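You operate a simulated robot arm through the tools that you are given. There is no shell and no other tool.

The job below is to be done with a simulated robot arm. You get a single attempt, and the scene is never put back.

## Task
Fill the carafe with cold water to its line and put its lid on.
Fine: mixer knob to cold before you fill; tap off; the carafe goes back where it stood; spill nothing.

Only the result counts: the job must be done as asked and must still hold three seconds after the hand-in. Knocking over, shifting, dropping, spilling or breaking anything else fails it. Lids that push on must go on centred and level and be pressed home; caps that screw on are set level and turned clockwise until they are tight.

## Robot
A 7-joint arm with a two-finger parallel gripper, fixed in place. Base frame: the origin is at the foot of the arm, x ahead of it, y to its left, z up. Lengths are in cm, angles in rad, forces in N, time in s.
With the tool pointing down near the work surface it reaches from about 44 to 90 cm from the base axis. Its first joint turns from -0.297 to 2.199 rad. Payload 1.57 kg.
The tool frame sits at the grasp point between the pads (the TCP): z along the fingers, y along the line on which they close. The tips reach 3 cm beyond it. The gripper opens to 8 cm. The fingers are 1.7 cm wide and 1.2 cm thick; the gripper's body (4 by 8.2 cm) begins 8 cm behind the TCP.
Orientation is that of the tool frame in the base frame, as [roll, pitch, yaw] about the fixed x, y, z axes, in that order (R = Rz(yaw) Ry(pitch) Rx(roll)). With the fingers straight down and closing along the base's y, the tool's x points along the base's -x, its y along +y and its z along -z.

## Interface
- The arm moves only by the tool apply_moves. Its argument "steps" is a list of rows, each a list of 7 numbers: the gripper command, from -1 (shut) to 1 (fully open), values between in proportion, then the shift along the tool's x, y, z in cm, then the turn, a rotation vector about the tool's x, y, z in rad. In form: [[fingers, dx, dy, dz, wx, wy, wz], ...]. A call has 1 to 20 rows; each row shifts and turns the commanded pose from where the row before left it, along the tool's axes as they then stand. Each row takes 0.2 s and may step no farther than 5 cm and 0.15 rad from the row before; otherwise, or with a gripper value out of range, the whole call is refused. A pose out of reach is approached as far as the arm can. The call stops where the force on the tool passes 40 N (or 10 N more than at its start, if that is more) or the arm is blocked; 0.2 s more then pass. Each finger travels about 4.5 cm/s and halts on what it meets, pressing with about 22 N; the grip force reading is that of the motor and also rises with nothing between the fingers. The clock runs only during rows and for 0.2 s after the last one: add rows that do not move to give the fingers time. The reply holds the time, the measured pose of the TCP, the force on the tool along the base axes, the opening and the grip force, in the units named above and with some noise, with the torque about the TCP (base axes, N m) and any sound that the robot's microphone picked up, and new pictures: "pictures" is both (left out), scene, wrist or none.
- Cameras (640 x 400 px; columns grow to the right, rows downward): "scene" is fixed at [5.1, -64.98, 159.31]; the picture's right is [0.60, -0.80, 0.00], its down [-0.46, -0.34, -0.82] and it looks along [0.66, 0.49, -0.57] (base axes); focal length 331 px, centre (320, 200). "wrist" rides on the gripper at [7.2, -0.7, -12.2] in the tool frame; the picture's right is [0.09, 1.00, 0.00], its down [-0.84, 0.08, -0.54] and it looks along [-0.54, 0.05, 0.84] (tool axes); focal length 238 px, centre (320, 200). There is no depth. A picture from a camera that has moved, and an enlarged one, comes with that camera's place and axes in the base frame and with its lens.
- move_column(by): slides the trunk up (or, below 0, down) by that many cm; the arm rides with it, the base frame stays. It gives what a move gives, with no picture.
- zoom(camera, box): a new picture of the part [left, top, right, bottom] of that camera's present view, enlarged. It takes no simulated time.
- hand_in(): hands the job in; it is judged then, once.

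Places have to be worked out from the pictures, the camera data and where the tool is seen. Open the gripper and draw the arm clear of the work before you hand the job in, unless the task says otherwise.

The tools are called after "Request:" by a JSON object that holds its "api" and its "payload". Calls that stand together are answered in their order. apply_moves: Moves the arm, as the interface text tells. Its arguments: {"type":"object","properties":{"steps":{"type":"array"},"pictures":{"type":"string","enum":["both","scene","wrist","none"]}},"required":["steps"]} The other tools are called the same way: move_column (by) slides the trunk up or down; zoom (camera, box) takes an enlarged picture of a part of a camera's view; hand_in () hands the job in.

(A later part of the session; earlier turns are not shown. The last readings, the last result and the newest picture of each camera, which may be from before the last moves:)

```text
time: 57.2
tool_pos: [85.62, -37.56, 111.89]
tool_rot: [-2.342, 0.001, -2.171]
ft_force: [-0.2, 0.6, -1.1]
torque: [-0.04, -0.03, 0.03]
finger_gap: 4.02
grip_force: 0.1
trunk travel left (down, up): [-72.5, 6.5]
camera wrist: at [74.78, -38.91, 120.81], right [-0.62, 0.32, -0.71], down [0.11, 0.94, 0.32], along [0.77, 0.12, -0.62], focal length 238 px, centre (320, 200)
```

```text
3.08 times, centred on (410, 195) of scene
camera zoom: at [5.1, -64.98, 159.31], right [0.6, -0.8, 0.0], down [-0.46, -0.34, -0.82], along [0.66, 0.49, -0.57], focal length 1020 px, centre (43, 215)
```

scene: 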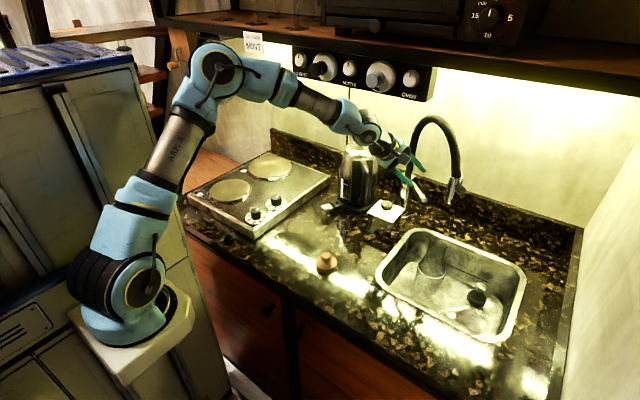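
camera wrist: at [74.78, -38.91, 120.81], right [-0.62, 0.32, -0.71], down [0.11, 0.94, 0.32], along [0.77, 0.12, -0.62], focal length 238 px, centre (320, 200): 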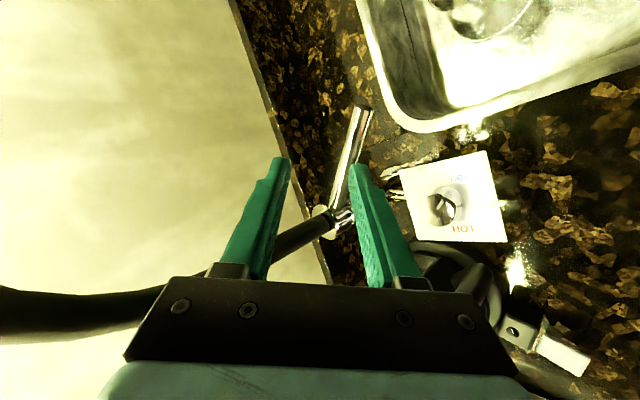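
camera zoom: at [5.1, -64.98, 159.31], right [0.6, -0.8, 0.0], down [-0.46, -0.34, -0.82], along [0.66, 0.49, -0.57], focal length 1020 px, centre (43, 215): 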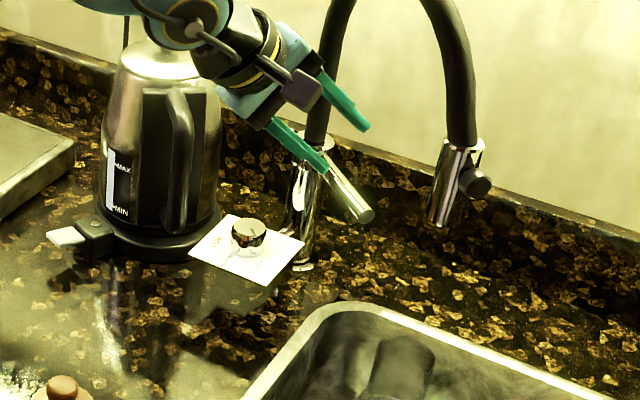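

I'm above the lever; it appears between the fingers in the wrist view. I'll zoom in to measure the lever's exact position.

Request:
{"api": "zoom", "payload": {"camera": "wrist", "box": [260, 80, 440, 270]}}

Request:
{"api": "zoom", "payload": {"camera": "scene", "box": [390, 150, 450, 210]}}

```text
2.11 times, centred on (350, 175) of wrist
camera zoom: at [74.78, -38.91, 120.81], right [-0.62, 0.32, -0.71], down [0.11, 0.94, 0.32], along [0.77, 0.12, -0.62], focal length 502 px, centre (257, 253)
```

zoom: 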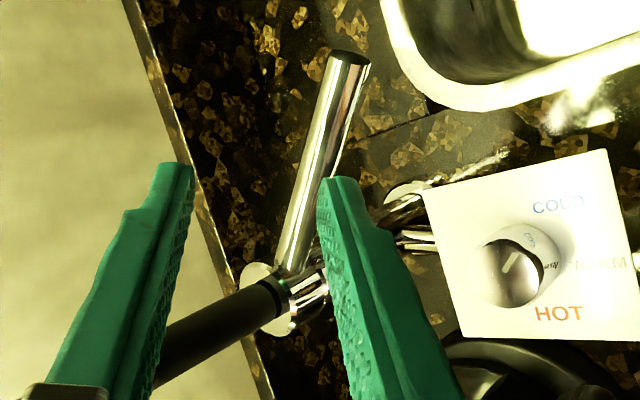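

```text
6.67 times, centred on (420, 180) of scene
camera zoom: at [5.1, -64.98, 159.31], right [0.6, -0.8, 0.0], down [-0.46, -0.34, -0.82], along [0.66, 0.49, -0.57], focal length 2209 px, centre (-347, 333)
```

zoom: 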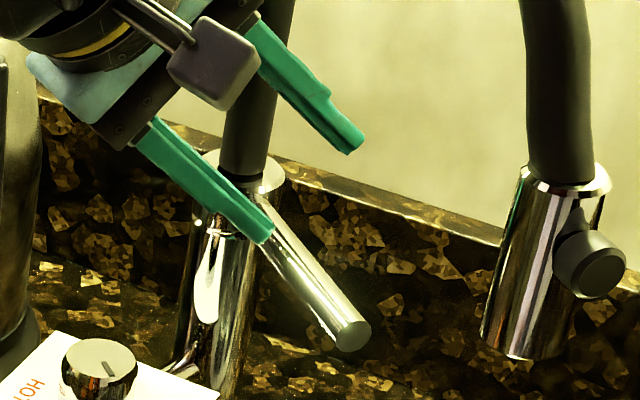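

The lever tip is at about (86.6, -42.3, 104.4). I'll shift sideways so the rod lies midway between the fingers before advancing.

Request:
{"api": "apply_moves", "payload": {"steps": [[0, 0.5, 1.4, 0, 0, 0, 0], [0, 0.56, 1.36, 0, 0, 0, 0], [0, 0, 0, 2, 0, 0, 0], [0, 0, 0, 0, 0, 0, 0]], "pictures": "both"}}

Request:
{"api": "zoom", "payload": {"camera": "wrist", "box": [240, 60, 420, 270]}}

Request:
{"api": "zoom", "payload": {"camera": "scene", "box": [380, 150, 450, 210]}}

```text
time: 58.2
tool_pos: [84.63, -38.19, 108.49]
tool_rot: [-2.34, 0.002, -2.172]
ft_force: [-0.3, 0.8, -0.3]
torque: [0.0, 0.05, -0.01]
finger_gap: 3.99
grip_force: 0.0
trunk travel left (down, up): [-72.5, 6.5]
camera wrist: at [73.79, -39.56, 117.39], right [-0.62, 0.32, -0.71], down [0.11, 0.94, 0.32], along [0.77, 0.12, -0.62], focal length 238 px, centre (320, 200)
```

scene: 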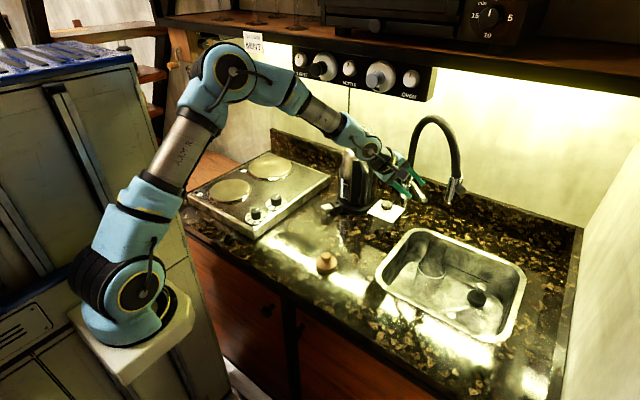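
wrist: 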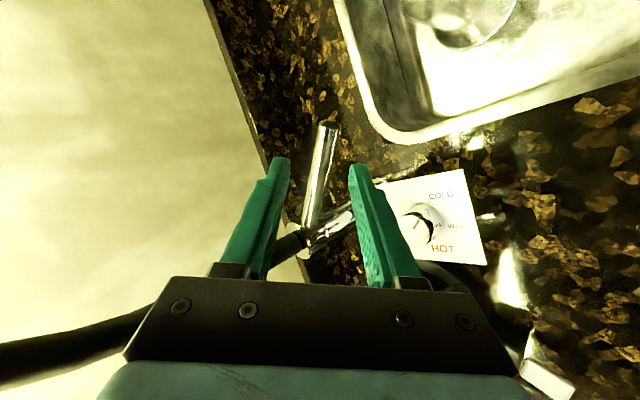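

```text
1.90 times, centred on (330, 165) of wrist
camera zoom: at [73.79, -39.56, 117.39], right [-0.62, 0.32, -0.71], down [0.11, 0.94, 0.32], along [0.77, 0.12, -0.62], focal length 454 px, centre (301, 267)
```

zoom: 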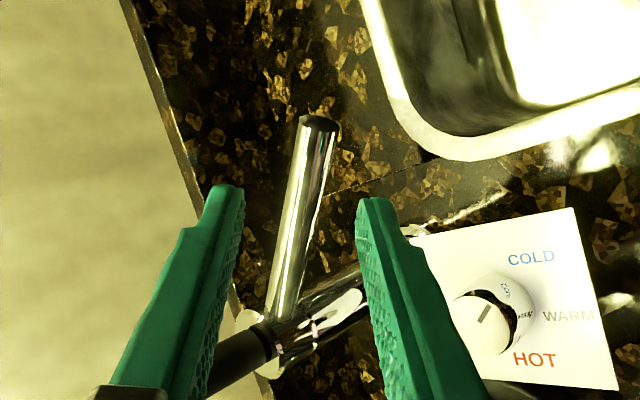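

```text
6.67 times, centred on (415, 180) of scene
camera zoom: at [5.1, -64.98, 159.31], right [0.6, -0.8, 0.0], down [-0.46, -0.34, -0.82], along [0.66, 0.49, -0.57], focal length 2209 px, centre (-313, 333)
```

zoom: 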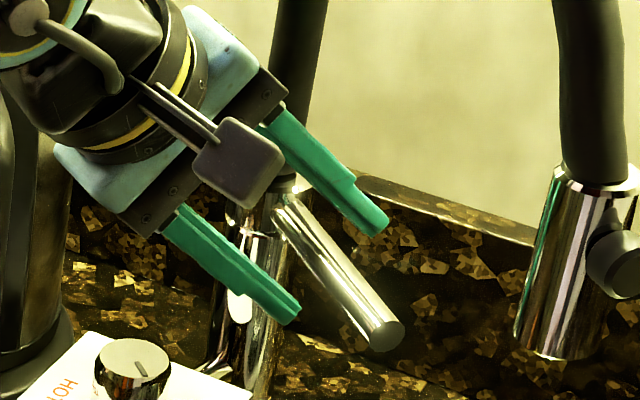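

The rod lies between the fingers. I'll advance along the tool axis in two stages.

Request:
{"api": "apply_moves", "payload": {"steps": [[0, 0, 0, 1.25, 0, 0, 0], [0, 0, 0, 1.25, 0, 0, 0], [0, 0, 0, 1.25, 0, 0, 0], [0, 0, 0, 1.25, 0, 0, 0], [0, 0, 0, 0, 0, 0, 0]], "pictures": "both"}}

Request:
{"api": "zoom", "payload": {"camera": "wrist", "box": [240, 100, 420, 290]}}

Request:
{"api": "zoom", "payload": {"camera": "scene", "box": [380, 150, 450, 210]}}

```text
time: 59.4
tool_pos: [87.53, -40.22, 105.1]
tool_rot: [-2.34, 0.001, -2.174]
ft_force: [-0.1, 0.2, 0.2]
torque: [-0.01, 0.04, -0.01]
finger_gap: 3.99
grip_force: 0.1
trunk travel left (down, up): [-72.5, 6.5]
camera wrist: at [76.76, -41.65, 113.92], right [-0.62, 0.32, -0.71], down [0.11, 0.94, 0.32], along [0.77, 0.12, -0.62], focal length 238 px, centre (320, 200)
```

scene: 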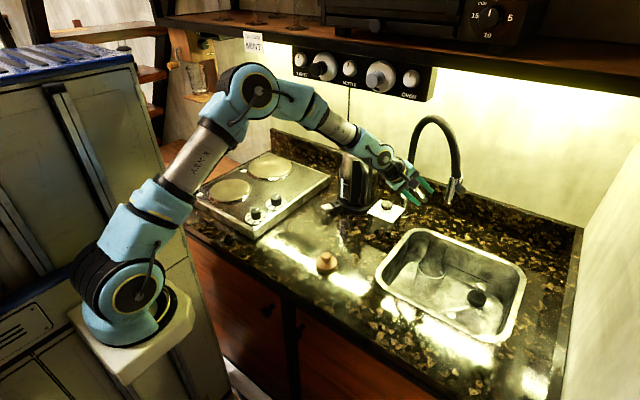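
wrist: 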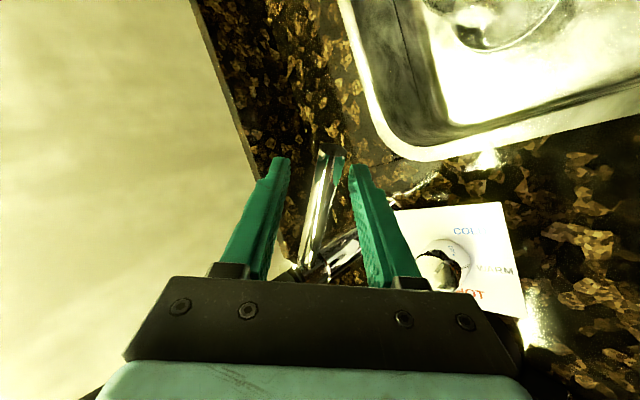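

```text
2.11 times, centred on (330, 195) of wrist
camera zoom: at [76.76, -41.65, 113.92], right [-0.62, 0.32, -0.71], down [0.11, 0.94, 0.32], along [0.77, 0.12, -0.62], focal length 502 px, centre (299, 210)
```

zoom: 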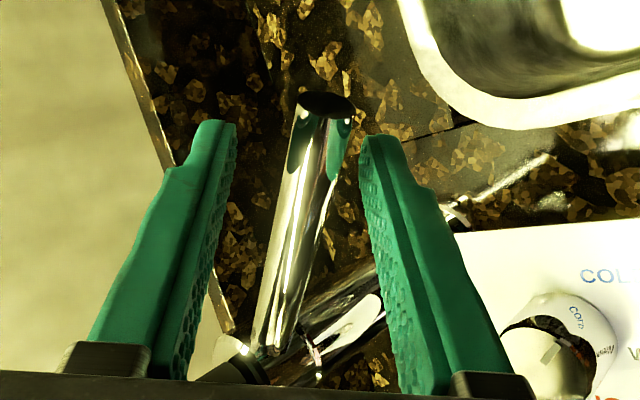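

```text
6.67 times, centred on (415, 180) of scene
camera zoom: at [5.1, -64.98, 159.31], right [0.6, -0.8, 0.0], down [-0.46, -0.34, -0.82], along [0.66, 0.49, -0.57], focal length 2209 px, centre (-313, 333)
```

zoom: 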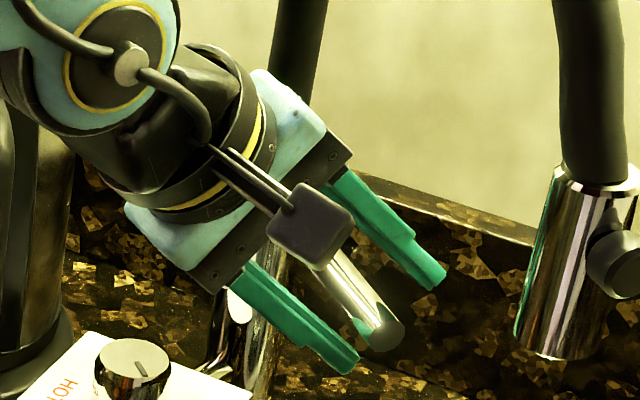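

The rod is captured between the fingers. I'll narrow the gap to about 2.2 cm around it (loose capture), then feel which way it moves.

Request:
{"api": "apply_moves", "payload": {"steps": [[-0.3, 0, 0, 0, 0, 0, 0], [-0.45, 0, 0, 0, 0, 0, 0], [-0.45, 0, 0, 0, 0, 0, 0], [-0.45, 0, 0, 0, 0, 0, 0]], "pictures": "both"}}

Request:
{"api": "zoom", "payload": {"camera": "wrist", "box": [240, 100, 420, 290]}}

Request:
{"api": "zoom", "payload": {"camera": "scene", "box": [380, 150, 450, 210]}}

```text
time: 60.4
tool_pos: [87.5, -40.33, 104.93]
tool_rot: [-2.344, 0.002, -2.171]
ft_force: [-2.3, 0.4, -2.4]
torque: [0.04, 0.07, -0.05]
finger_gap: 2.46
grip_force: 1.5
trunk travel left (down, up): [-72.5, 6.5]
camera wrist: at [76.76, -41.63, 113.89], right [-0.62, 0.32, -0.71], down [0.11, 0.94, 0.32], along [0.77, 0.12, -0.62], focal length 238 px, centre (320, 200)
```

scene: 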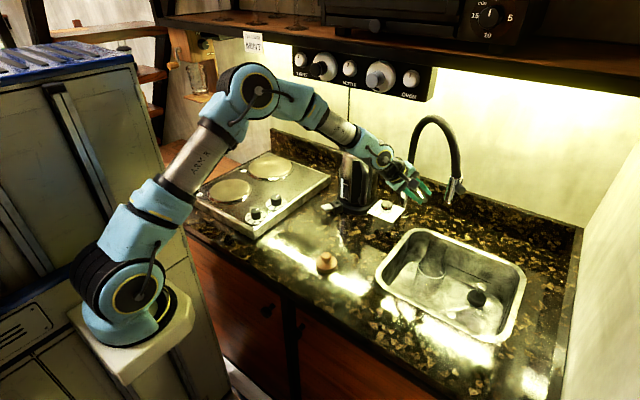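
wrist: 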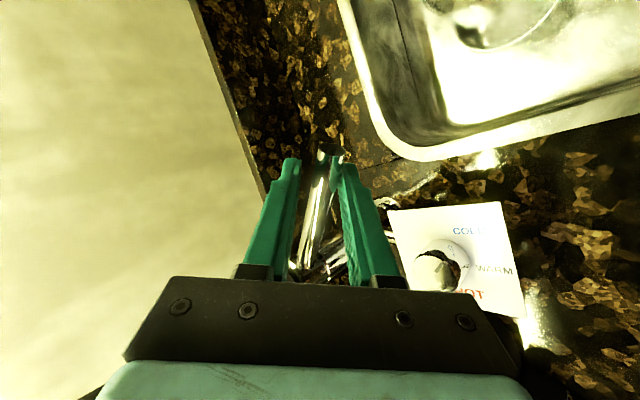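

```text
2.11 times, centred on (330, 195) of wrist
camera zoom: at [76.76, -41.63, 113.89], right [-0.62, 0.32, -0.71], down [0.11, 0.94, 0.32], along [0.77, 0.12, -0.62], focal length 502 px, centre (299, 210)
```

zoom: 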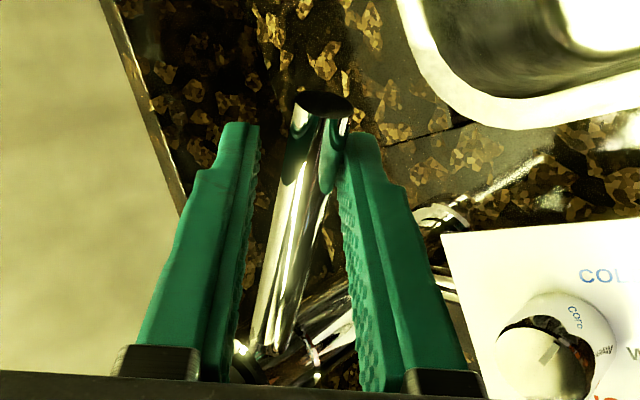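

```text
6.67 times, centred on (415, 180) of scene
camera zoom: at [5.1, -64.98, 159.31], right [0.6, -0.8, 0.0], down [-0.46, -0.34, -0.82], along [0.66, 0.49, -0.57], focal length 2209 px, centre (-313, 333)
```

zoom: 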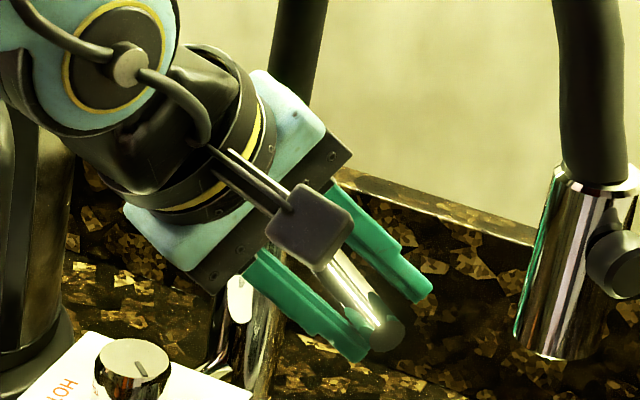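

The lower finger is just touching the rod (about 3 N). I'll nudge up-forward 0.3 cm to see whether the lever yields.

Request:
{"api": "apply_moves", "payload": {"steps": [[-0.45, 0, -0.15, 0, 0, 0, 0], [-0.45, 0, -0.15, 0, 0, 0, 0], [-0.45, 0, 0, 0, 0, 0, 0]], "pictures": "wrist"}}

Request:
{"api": "zoom", "payload": {"camera": "wrist", "box": [240, 100, 420, 290]}}

```text
time: 61.2
tool_pos: [87.64, -40.35, 105.07]
tool_rot: [-2.345, 0.003, -2.174]
ft_force: [-4.6, 2.3, -6.3]
torque: [0.08, 0.05, -0.06]
finger_gap: 2.95
grip_force: 4.3
trunk travel left (down, up): [-72.5, 6.5]
camera wrist: at [76.92, -41.75, 114.07], right [-0.62, 0.32, -0.71], down [0.11, 0.94, 0.32], along [0.77, 0.12, -0.62], focal length 238 px, centre (320, 200)
```

wrist: 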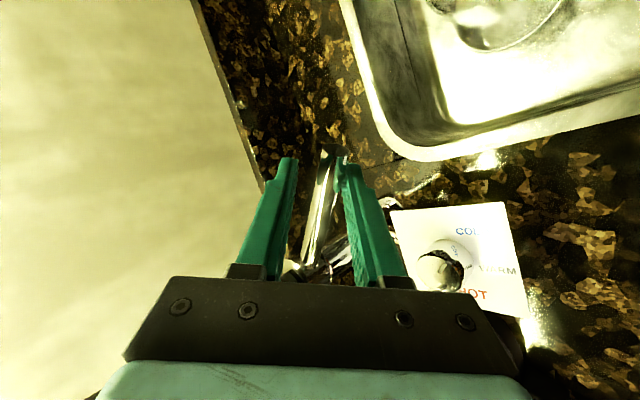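

```text
2.11 times, centred on (330, 195) of wrist
camera zoom: at [76.92, -41.75, 114.07], right [-0.62, 0.32, -0.71], down [0.11, 0.94, 0.32], along [0.77, 0.12, -0.62], focal length 502 px, centre (299, 210)
```

zoom: 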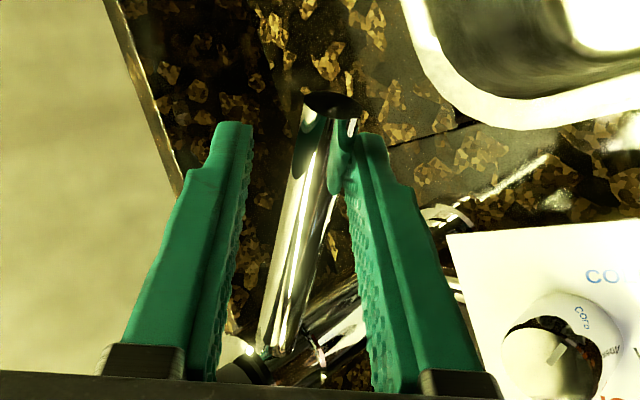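

The finger just yielded (gap grew), so the lever resists 8 N in that diagonal direction. I'll take a proper grip on the rod instead.

Request:
{"api": "apply_moves", "payload": {"steps": [[-0.45, 0, 0.15, 0, 0, 0, 0], [-0.7, 0, 0, 0, 0, 0, 0], [-0.9, 0, 0, 0, 0, 0, 0], [-0.9, 0, 0, 0, 0, 0, 0], [-0.9, 0, 0, 0, 0, 0, 0]], "pictures": "both"}}

Request:
{"api": "zoom", "payload": {"camera": "wrist", "box": [240, 100, 420, 290]}}

Request:
{"api": "zoom", "payload": {"camera": "scene", "box": [380, 150, 450, 210]}}

```text
time: 62.4
tool_pos: [87.76, -40.32, 104.96]
tool_rot: [-2.346, 0.001, -2.175]
ft_force: [-12.4, 7.5, -16.6]
torque: [0.23, 0.19, -0.14]
finger_gap: 2.34
grip_force: 11.6
trunk travel left (down, up): [-72.5, 6.5]
camera wrist: at [76.83, -41.65, 113.91], right [-0.63, 0.32, -0.71], down [0.11, 0.94, 0.32], along [0.77, 0.13, -0.62], focal length 238 px, centre (320, 200)
```

scene: 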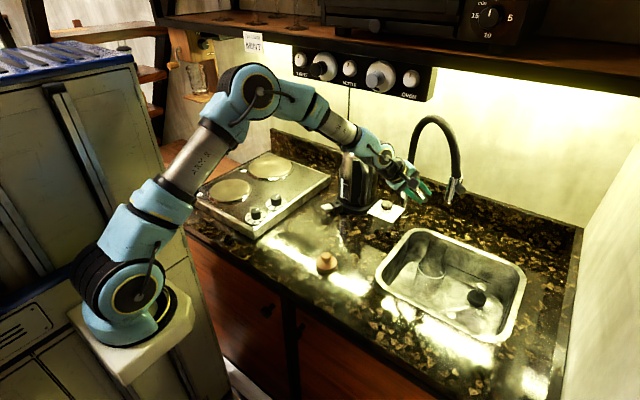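
wrist: 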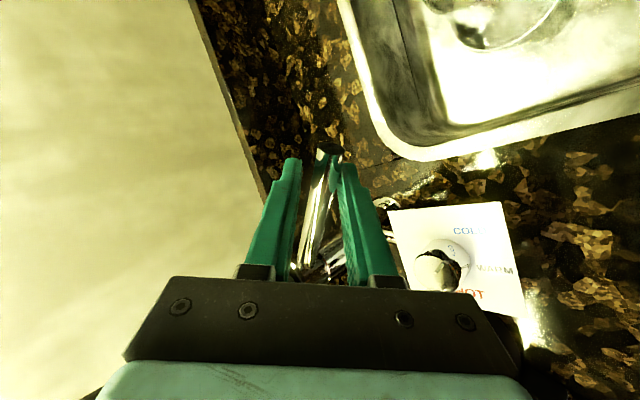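

```text
2.11 times, centred on (330, 195) of wrist
camera zoom: at [76.83, -41.65, 113.91], right [-0.63, 0.32, -0.71], down [0.11, 0.94, 0.32], along [0.77, 0.13, -0.62], focal length 502 px, centre (299, 210)
```

zoom: 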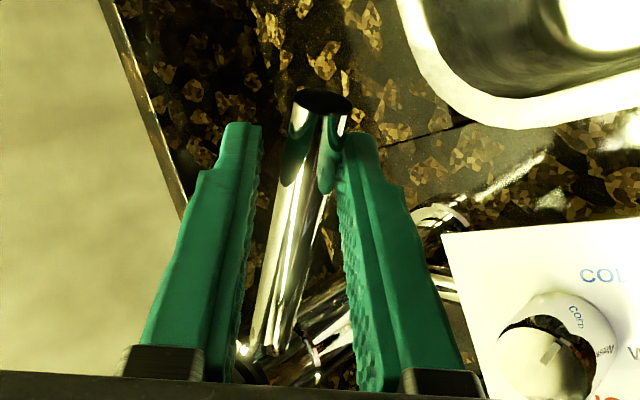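

```text
6.67 times, centred on (415, 180) of scene
camera zoom: at [5.1, -64.98, 159.31], right [0.6, -0.8, 0.0], down [-0.46, -0.34, -0.82], along [0.66, 0.49, -0.57], focal length 2209 px, centre (-313, 333)
```

zoom: 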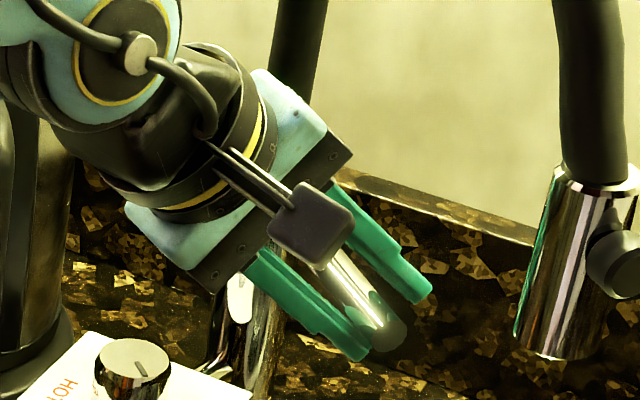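

The fingers are coupled and the rod sits off-centre toward the lower finger; 22 N up-forward didn't move the lever. I'll centre the grip by shifting about 0.4 cm toward the lower finger.

Request:
{"api": "apply_moves", "payload": {"steps": [[-0.9, 0, 0.2, 0, 0, 0, 0], [-0.9, 0, 0.2, 0, 0, 0, 0], [-0.9, 0, 0, 0, 0, 0, 0], [-0.9, 0, 0, 0, 0, 0, 0]], "pictures": "wrist"}}

Request:
{"api": "zoom", "payload": {"camera": "wrist", "box": [240, 100, 420, 290]}}

```text
time: 63.4
tool_pos: [87.45, -40.08, 104.79]
tool_rot: [-2.342, 0.002, -2.174]
ft_force: [-6.1, 7.0, -15.3]
torque: [0.19, 0.04, -0.07]
finger_gap: 1.88
grip_force: 8.2
trunk travel left (down, up): [-72.5, 6.5]
camera wrist: at [76.63, -41.51, 113.71], right [-0.62, 0.32, -0.71], down [0.11, 0.94, 0.32], along [0.77, 0.12, -0.62], focal length 238 px, centre (320, 200)
```

wrist: 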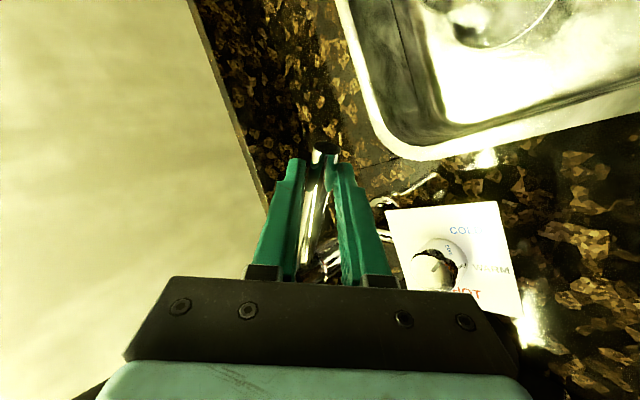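

```text
2.11 times, centred on (330, 195) of wrist
camera zoom: at [76.63, -41.51, 113.71], right [-0.62, 0.32, -0.71], down [0.11, 0.94, 0.32], along [0.77, 0.12, -0.62], focal length 502 px, centre (299, 210)
```

zoom: 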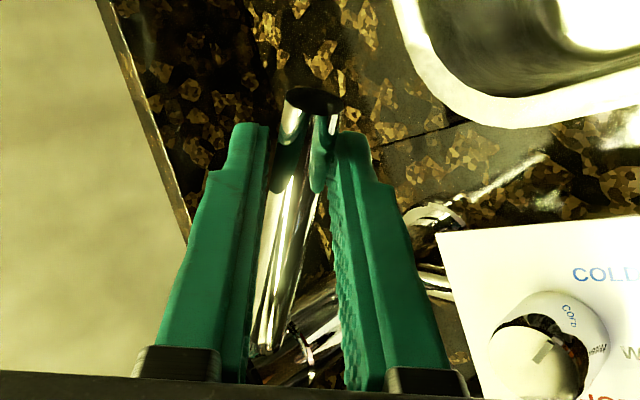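

Nearly centred now (gap 1.88). I'll shift a little more until the push balances.

Request:
{"api": "apply_moves", "payload": {"steps": [[-0.9, 0, 0.15, 0, 0, 0, 0], [-0.9, 0, 0, 0, 0, 0, 0], [-0.9, 0, 0, 0, 0, 0, 0]], "pictures": "none"}}

```text
time: 64.2
tool_pos: [87.49, -40.05, 104.8]
tool_rot: [-2.34, 0.001, -2.174]
ft_force: [1.4, 2.7, -8.0]
torque: [0.27, -0.09, -0.63]
finger_gap: 1.8
grip_force: 32.0
trunk travel left (down, up): [-72.5, 6.5]
```

The rod is now held on both sides. First test: a small 0.3 cm sideways pull, clockwise toward the robot.

Request:
{"api": "apply_moves", "payload": {"steps": [[-0.9, -0.06, 0.205, -0.21, 0, 0, 0], [-0.9, 0, 0, 0, 0, 0, 0]], "pictures": "none"}}

```text
time: 64.8
tool_pos: [87.27, -40.03, 104.85]
tool_rot: [-2.339, 0.001, -2.172]
ft_force: [11.2, -3.2, -6.0]
torque: [-0.09, 0.06, -1.0]
finger_gap: 1.79
grip_force: 32.8
trunk travel left (down, up): [-72.5, 6.5]
```

Resistance rose about 11 N for 0.2 cm. I'll pull another 0.3 cm to see if it breaks free or is rigid.

Request:
{"api": "apply_moves", "payload": {"steps": [[-0.9, -0.06, 0.205, -0.21, 0, 0, 0], [-0.9, 0, 0, 0, 0, 0, 0]], "pictures": "none"}}

```text
time: 65.4
tool_pos: [86.96, -39.8, 104.87]
tool_rot: [-2.337, 0.001, -2.173]
ft_force: [11.8, -5.4, 1.4]
torque: [-0.18, 0.05, -1.15]
finger_gap: 1.85
grip_force: 33.2
trunk travel left (down, up): [-72.5, 6.5]
```

It yielded with roughly constant force (~13 N), so the lever may be swinging or slipping in the fingers. I'll look.

Request:
{"api": "apply_moves", "payload": {"steps": [[-0.9, 0, 0, 0, 0, 0, 0]], "pictures": "both"}}

Request:
{"api": "zoom", "payload": {"camera": "wrist", "box": [240, 100, 420, 290]}}

Request:
{"api": "zoom", "payload": {"camera": "scene", "box": [380, 150, 450, 210]}}

Request:
{"api": "zoom", "payload": {"camera": "scene", "box": [410, 170, 490, 310]}}

```text
time: 65.8
tool_pos: [86.97, -39.77, 104.85]
tool_rot: [-2.337, 0.0, -2.174]
ft_force: [11.4, -4.8, 5.1]
torque: [-0.19, 0.05, -1.18]
finger_gap: 1.88
grip_force: 33.2
trunk travel left (down, up): [-72.5, 6.5]
camera wrist: at [76.14, -41.11, 113.72], right [-0.62, 0.32, -0.72], down [0.11, 0.94, 0.32], along [0.78, 0.12, -0.62], focal length 238 px, centre (320, 200)
```

scene: 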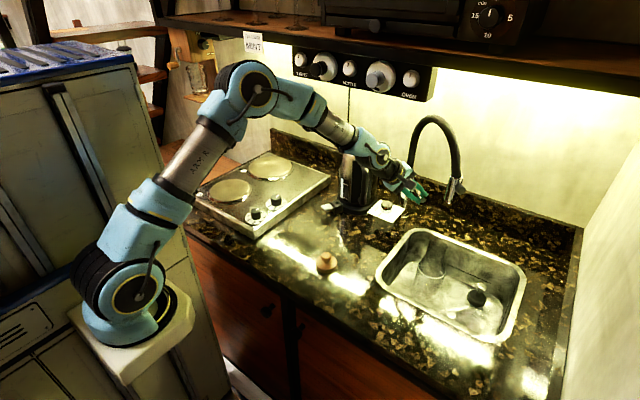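
wrist: 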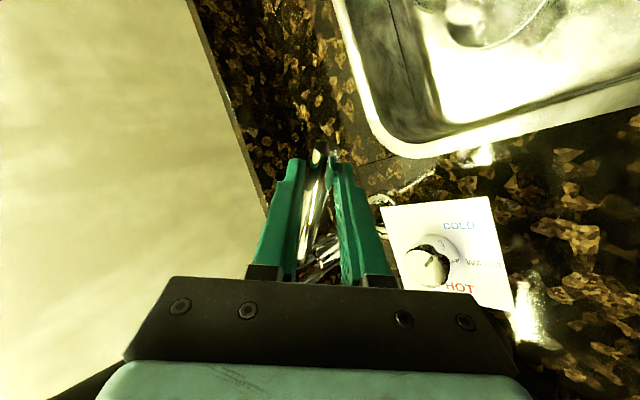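

```text
2.11 times, centred on (330, 195) of wrist
camera zoom: at [76.14, -41.11, 113.72], right [-0.62, 0.32, -0.72], down [0.11, 0.94, 0.32], along [0.78, 0.12, -0.62], focal length 502 px, centre (299, 210)
```

zoom: 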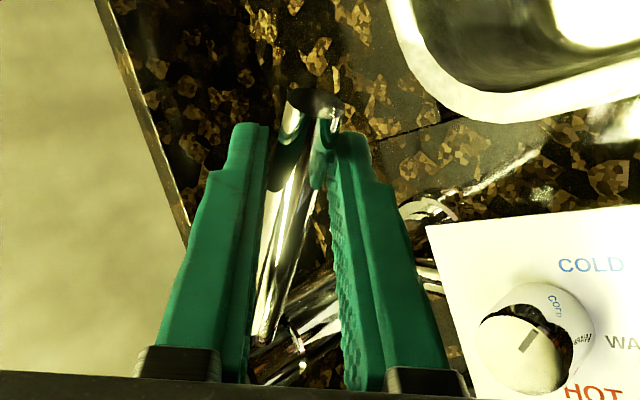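

```text
6.67 times, centred on (415, 180) of scene
camera zoom: at [5.1, -64.98, 159.31], right [0.6, -0.8, 0.0], down [-0.46, -0.34, -0.82], along [0.66, 0.49, -0.57], focal length 2209 px, centre (-313, 333)
```

zoom: 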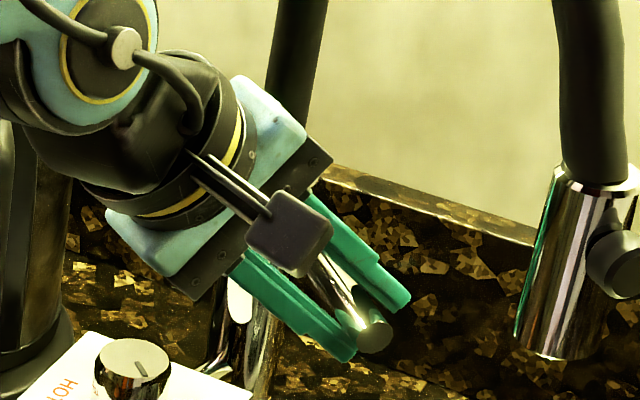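

```text
2.86 times, centred on (450, 240) of scene
camera zoom: at [5.1, -64.98, 159.31], right [0.6, -0.8, 0.0], down [-0.46, -0.34, -0.82], along [0.66, 0.49, -0.57], focal length 947 px, centre (-51, 86)
```

zoom: 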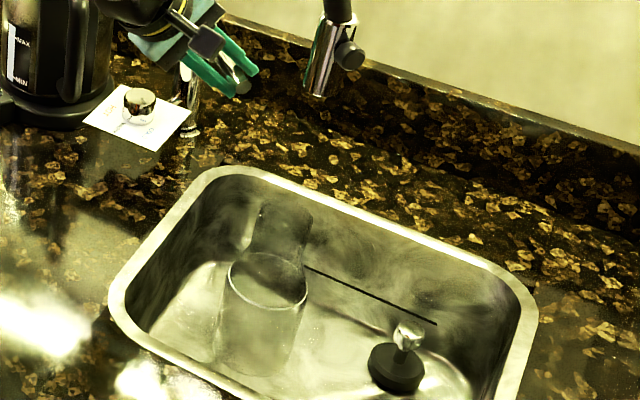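

The lever tip moved about 0.5 cm: the lever swings horizontally about the column, and clockwise (toward the robot) is the free direction. I'll swing it in a small arc about the column, turning the hand with it, and look and listen for water.

Request:
{"api": "apply_moves", "payload": {"steps": [[-0.9, -0.19, 0.364, -0.375, 0, 0.0358, 0.0348], [-0.9, -0.19, 0.364, -0.375, 0, 0.0358, 0.0348], [-0.9, 0, 0, 0, 0, 0, 0]], "pictures": "both"}}

Request:
{"api": "zoom", "payload": {"camera": "scene", "box": [380, 150, 450, 210]}}

Request:
{"api": "zoom", "payload": {"camera": "scene", "box": [410, 170, 490, 310]}}

```text
time: 66.6
tool_pos: [86.22, -38.82, 104.86]
tool_rot: [-2.34, 0.001, -2.271]
ft_force: [8.5, -6.7, 11.1]
torque: [-0.16, -0.08, -1.08]
finger_gap: 1.87
grip_force: 33.0
trunk travel left (down, up): [-72.5, 6.5]
camera wrist: at [75.36, -39.08, 113.73], right [-0.59, 0.38, -0.72], down [0.2, 0.92, 0.32], along [0.78, 0.05, -0.62], focal length 238 px, centre (320, 200)
```

scene: 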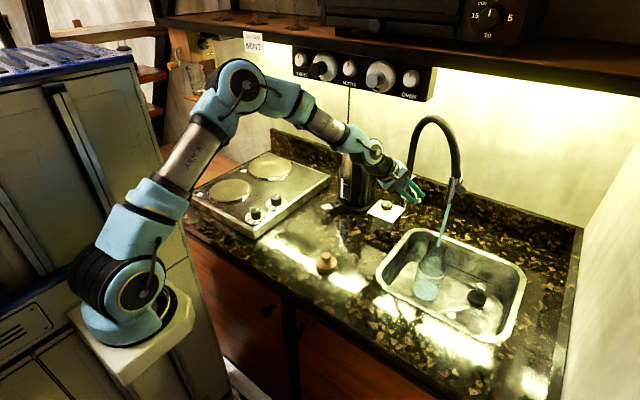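
wrist: 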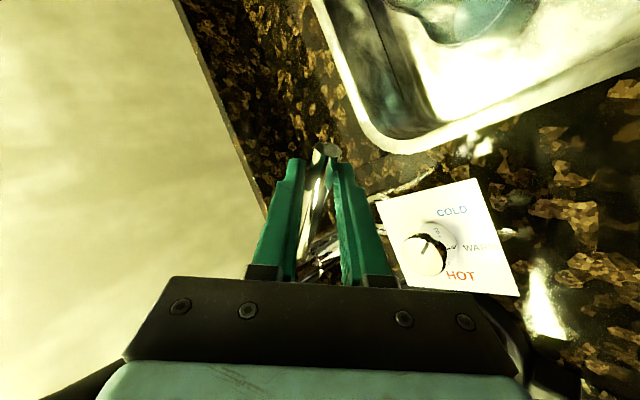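

```text
6.67 times, centred on (415, 180) of scene
camera zoom: at [5.1, -64.98, 159.31], right [0.6, -0.8, 0.0], down [-0.46, -0.34, -0.82], along [0.66, 0.49, -0.57], focal length 2209 px, centre (-313, 333)
```

zoom: 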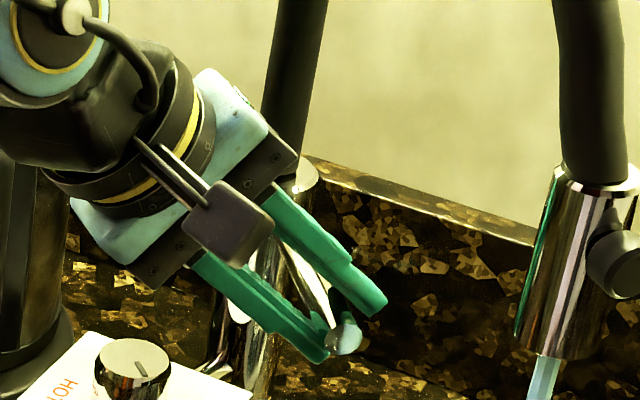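

```text
2.86 times, centred on (450, 240) of scene
camera zoom: at [5.1, -64.98, 159.31], right [0.6, -0.8, 0.0], down [-0.46, -0.34, -0.82], along [0.66, 0.49, -0.57], focal length 947 px, centre (-51, 86)
```

zoom: 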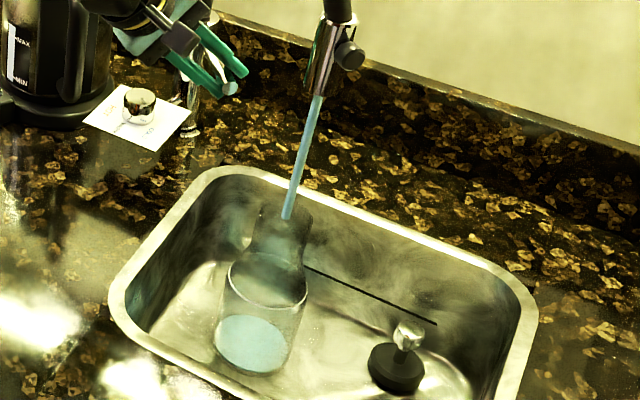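

Water (blue, cold) is falling straight into the carafe. I'll hold the lever here and watch the level in short intervals.

Request:
{"api": "apply_moves", "payload": {"steps": [[-0.9, 0, 0, 0, 0, 0, 0], [-0.9, 0, 0, 0, 0, 0, 0]], "pictures": "scene"}}

Request:
{"api": "zoom", "payload": {"camera": "scene", "box": [410, 170, 490, 310]}}

Request:
{"api": "zoom", "payload": {"camera": "scene", "box": [410, 240, 470, 310]}}

```text
time: 67.2
tool_pos: [86.21, -38.83, 104.87]
tool_rot: [-2.34, 0.001, -2.272]
ft_force: [7.6, -7.6, 13.7]
torque: [-0.1, -0.11, -1.08]
finger_gap: 1.87
grip_force: 33.3
trunk travel left (down, up): [-72.5, 6.5]
```

scene: 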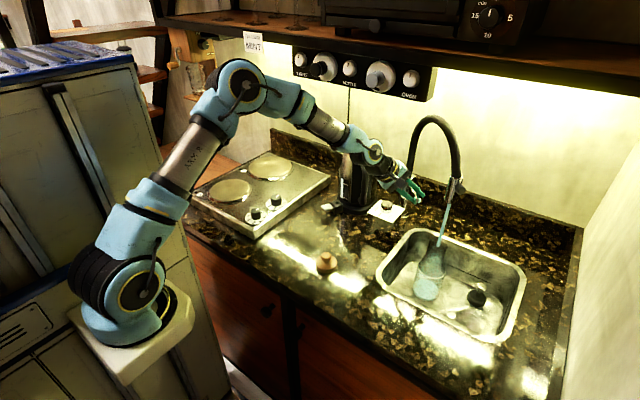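

```text
2.86 times, centred on (450, 240) of scene
camera zoom: at [5.1, -64.98, 159.31], right [0.6, -0.8, 0.0], down [-0.46, -0.34, -0.82], along [0.66, 0.49, -0.57], focal length 947 px, centre (-51, 86)
```

zoom: 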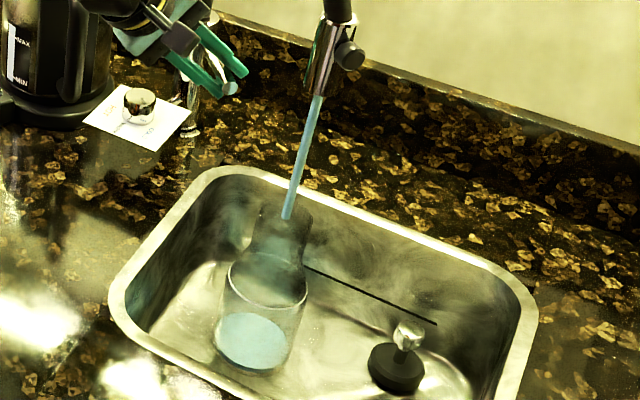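

```text
5.71 times, centred on (440, 275) of scene
camera zoom: at [5.1, -64.98, 159.31], right [0.6, -0.8, 0.0], down [-0.46, -0.34, -0.82], along [0.66, 0.49, -0.57], focal length 1893 px, centre (-366, -229)
```

zoom: 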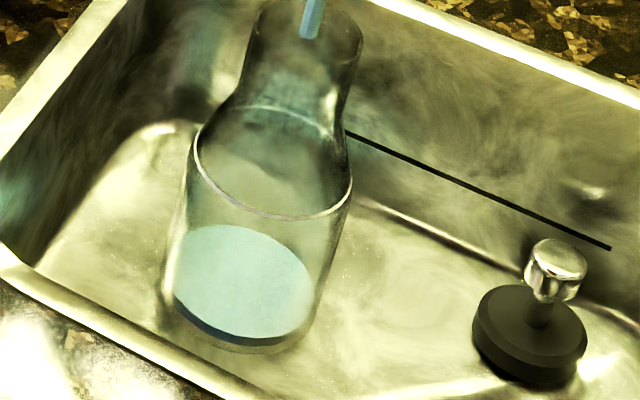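

The level rises about 1 cm/s, and the fill line is about 9 cm above the present surface. I'll wait about 3 s and re-measure.

Request:
{"api": "apply_moves", "payload": {"steps": [[-0.9, 0, 0, 0, 0, 0, 0], [-0.9, 0, 0, 0, 0, 0, 0], [-0.9, 0, 0, 0, 0, 0, 0], [-0.9, 0, 0, 0, 0, 0, 0], [-0.9, 0, 0, 0, 0, 0, 0], [-0.9, 0, 0, 0, 0, 0, 0], [-0.9, 0, 0, 0, 0, 0, 0], [-0.9, 0, 0, 0, 0, 0, 0], [-0.9, 0, 0, 0, 0, 0, 0], [-0.9, 0, 0, 0, 0, 0, 0], [-0.9, 0, 0, 0, 0, 0, 0], [-0.9, 0, 0, 0, 0, 0, 0], [-0.9, 0, 0, 0, 0, 0, 0], [-0.9, 0, 0, 0, 0, 0, 0]], "pictures": "scene"}}

Request:
{"api": "zoom", "payload": {"camera": "scene", "box": [410, 240, 470, 310]}}

```text
time: 70.2
tool_pos: [86.17, -38.79, 104.71]
tool_rot: [-2.34, 0.003, -2.273]
ft_force: [2.9, -7.6, 16.4]
torque: [-0.04, -0.35, -0.73]
finger_gap: 1.91
grip_force: 33.1
trunk travel left (down, up): [-72.5, 6.5]
```

scene: 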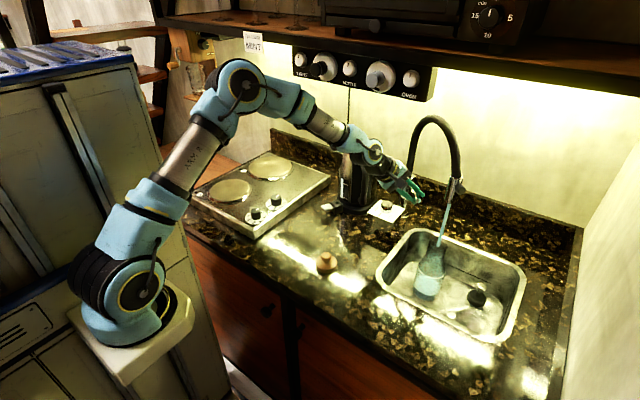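

```text
5.71 times, centred on (440, 275) of scene
camera zoom: at [5.1, -64.98, 159.31], right [0.6, -0.8, 0.0], down [-0.46, -0.34, -0.82], along [0.66, 0.49, -0.57], focal length 1893 px, centre (-366, -229)
```

zoom: 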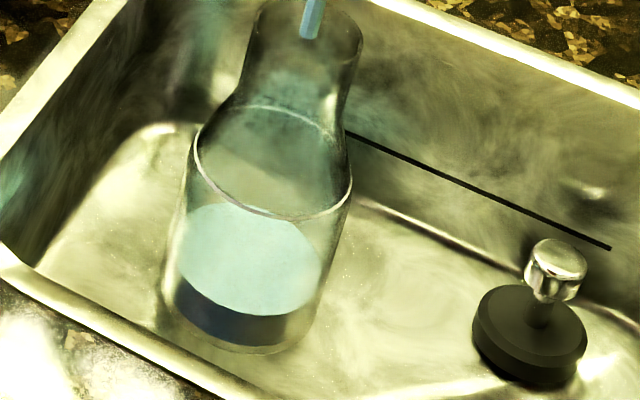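

The level is now z≈78.4, rising 0.63 cm/s; the line is at about 86.0, so roughly 12 s remain. I'll wait about 4 s more.

Request:
{"api": "apply_moves", "payload": {"steps": [[-0.9, 0, 0, 0, 0, 0, 0], [-0.9, 0, 0, 0, 0, 0, 0], [-0.9, 0, 0, 0, 0, 0, 0], [-0.9, 0, 0, 0, 0, 0, 0], [-0.9, 0, 0, 0, 0, 0, 0], [-0.9, 0, 0, 0, 0, 0, 0], [-0.9, 0, 0, 0, 0, 0, 0], [-0.9, 0, 0, 0, 0, 0, 0], [-0.9, 0, 0, 0, 0, 0, 0], [-0.9, 0, 0, 0, 0, 0, 0], [-0.9, 0, 0, 0, 0, 0, 0], [-0.9, 0, 0, 0, 0, 0, 0], [-0.9, 0, 0, 0, 0, 0, 0], [-0.9, 0, 0, 0, 0, 0, 0], [-0.9, 0, 0, 0, 0, 0, 0], [-0.9, 0, 0, 0, 0, 0, 0], [-0.9, 0, 0, 0, 0, 0, 0], [-0.9, 0, 0, 0, 0, 0, 0], [-0.9, 0, 0, 0, 0, 0, 0]], "pictures": "both"}}

Request:
{"api": "zoom", "payload": {"camera": "scene", "box": [410, 240, 470, 310]}}

Request:
{"api": "zoom", "payload": {"camera": "wrist", "box": [240, 100, 420, 290]}}

```text
time: 74.2
tool_pos: [86.26, -38.81, 104.82]
tool_rot: [-2.341, 0.0, -2.271]
ft_force: [1.0, -4.7, 13.7]
torque: [0.12, -0.5, -0.48]
finger_gap: 1.87
grip_force: 33.2
trunk travel left (down, up): [-72.5, 6.5]
camera wrist: at [75.33, -39.05, 113.73], right [-0.59, 0.38, -0.71], down [0.2, 0.92, 0.32], along [0.78, 0.05, -0.62], focal length 238 px, centre (320, 200)
```

scene: 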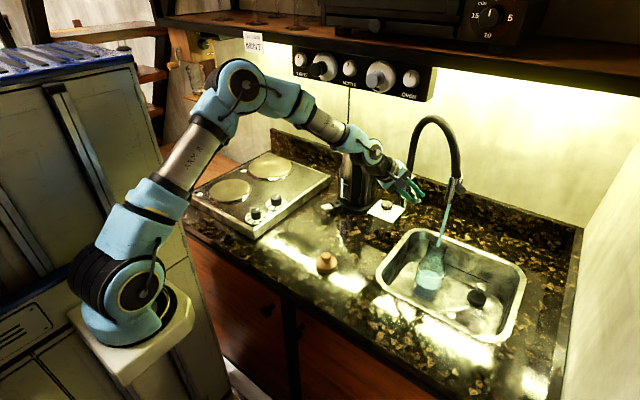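
wrist: 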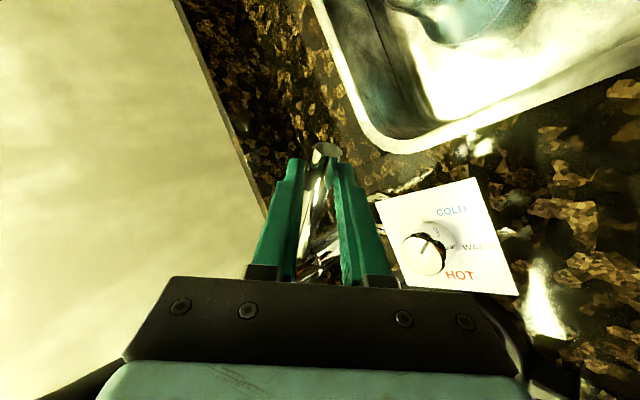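

```text
5.71 times, centred on (440, 275) of scene
camera zoom: at [5.1, -64.98, 159.31], right [0.6, -0.8, 0.0], down [-0.46, -0.34, -0.82], along [0.66, 0.49, -0.57], focal length 1893 px, centre (-366, -229)
```

zoom: 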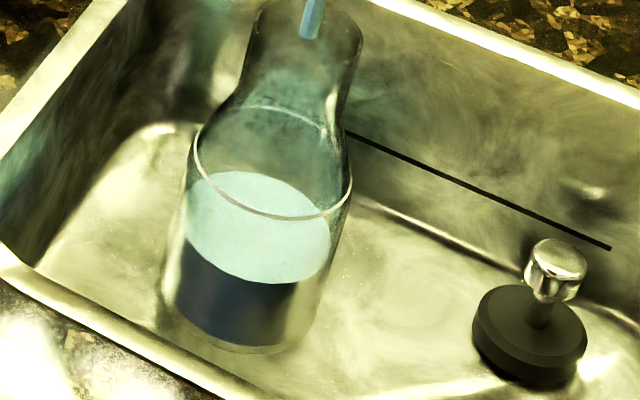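

```text
2.11 times, centred on (330, 195) of wrist
camera zoom: at [75.33, -39.05, 113.73], right [-0.59, 0.38, -0.71], down [0.2, 0.92, 0.32], along [0.78, 0.05, -0.62], focal length 502 px, centre (299, 210)
```

zoom: 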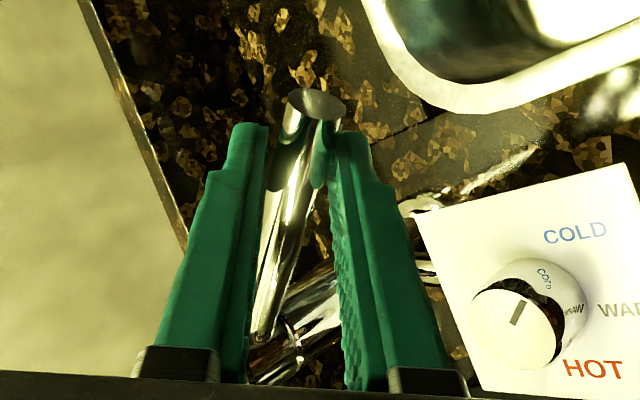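

The level is at z≈80.9, steady at 0.62 cm/s, with about 5.1 cm to go. I'll wait about 4 s more.

Request:
{"api": "apply_moves", "payload": {"steps": [[-0.9, 0, 0, 0, 0, 0, 0], [-0.9, 0, 0, 0, 0, 0, 0], [-0.9, 0, 0, 0, 0, 0, 0], [-0.9, 0, 0, 0, 0, 0, 0], [-0.9, 0, 0, 0, 0, 0, 0], [-0.9, 0, 0, 0, 0, 0, 0], [-0.9, 0, 0, 0, 0, 0, 0], [-0.9, 0, 0, 0, 0, 0, 0], [-0.9, 0, 0, 0, 0, 0, 0], [-0.9, 0, 0, 0, 0, 0, 0], [-0.9, 0, 0, 0, 0, 0, 0], [-0.9, 0, 0, 0, 0, 0, 0], [-0.9, 0, 0, 0, 0, 0, 0], [-0.9, 0, 0, 0, 0, 0, 0], [-0.9, 0, 0, 0, 0, 0, 0], [-0.9, 0, 0, 0, 0, 0, 0], [-0.9, 0, 0, 0, 0, 0, 0], [-0.9, 0, 0, 0, 0, 0, 0], [-0.9, 0, 0, 0, 0, 0, 0]], "pictures": "scene"}}

Request:
{"api": "zoom", "payload": {"camera": "scene", "box": [410, 240, 470, 310]}}

```text
time: 78.2
tool_pos: [86.27, -38.66, 104.78]
tool_rot: [-2.34, 0.002, -2.272]
ft_force: [1.8, -5.4, 12.4]
torque: [0.16, -0.46, -0.49]
finger_gap: 1.89
grip_force: 33.0
trunk travel left (down, up): [-72.5, 6.5]
```

scene: 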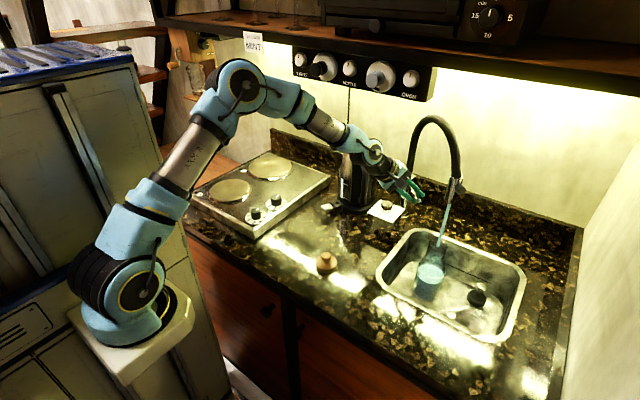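

```text
5.71 times, centred on (440, 275) of scene
camera zoom: at [5.1, -64.98, 159.31], right [0.6, -0.8, 0.0], down [-0.46, -0.34, -0.82], along [0.66, 0.49, -0.57], focal length 1893 px, centre (-366, -229)
```

zoom: 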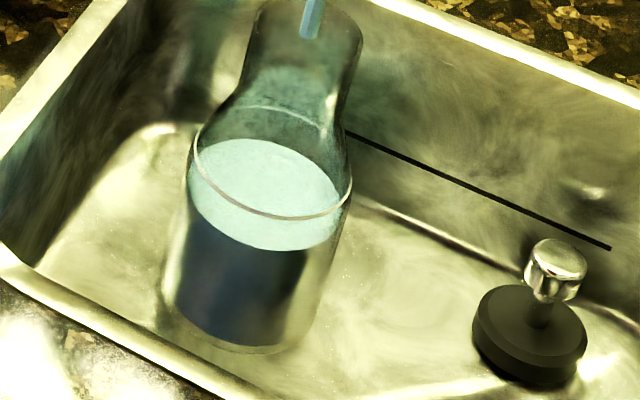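

The level is at z≈83.5 against the line at 86.0, so about 3.9 s remain. I'll wait another 2.2 s, then measure again.

Request:
{"api": "apply_moves", "payload": {"steps": [[-0.9, 0, 0, 0, 0, 0, 0], [-0.9, 0, 0, 0, 0, 0, 0], [-0.9, 0, 0, 0, 0, 0, 0], [-0.9, 0, 0, 0, 0, 0, 0], [-0.9, 0, 0, 0, 0, 0, 0], [-0.9, 0, 0, 0, 0, 0, 0], [-0.9, 0, 0, 0, 0, 0, 0], [-0.9, 0, 0, 0, 0, 0, 0], [-0.9, 0, 0, 0, 0, 0, 0], [-0.9, 0, 0, 0, 0, 0, 0]], "pictures": "scene"}}

Request:
{"api": "zoom", "payload": {"camera": "scene", "box": [410, 240, 470, 310]}}

```text
time: 80.4
tool_pos: [86.36, -38.62, 104.78]
tool_rot: [-2.34, 0.001, -2.273]
ft_force: [0.8, -5.3, 13.0]
torque: [0.14, -0.46, -0.49]
finger_gap: 1.88
grip_force: 33.3
trunk travel left (down, up): [-72.5, 6.5]
```

scene: 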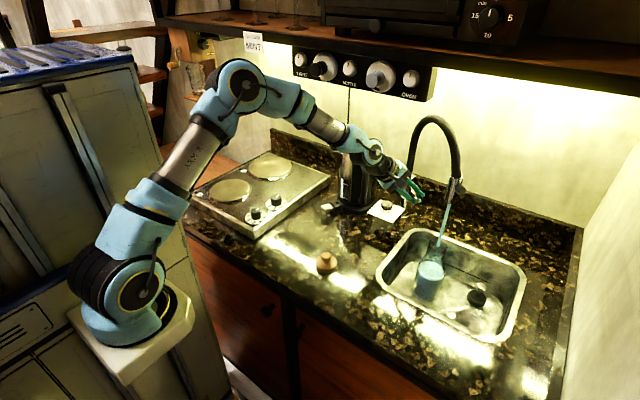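

```text
5.71 times, centred on (440, 275) of scene
camera zoom: at [5.1, -64.98, 159.31], right [0.6, -0.8, 0.0], down [-0.46, -0.34, -0.82], along [0.66, 0.49, -0.57], focal length 1893 px, centre (-366, -229)
```

zoom: 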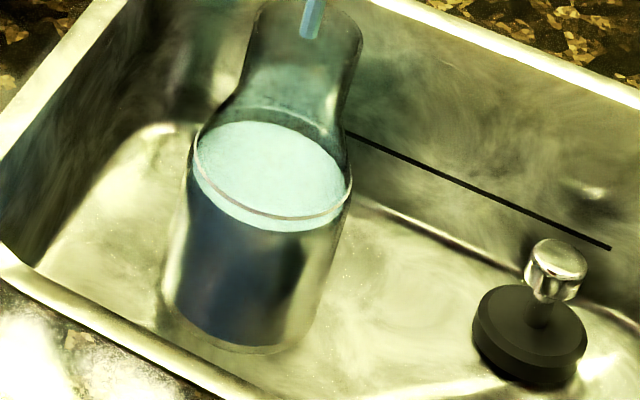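

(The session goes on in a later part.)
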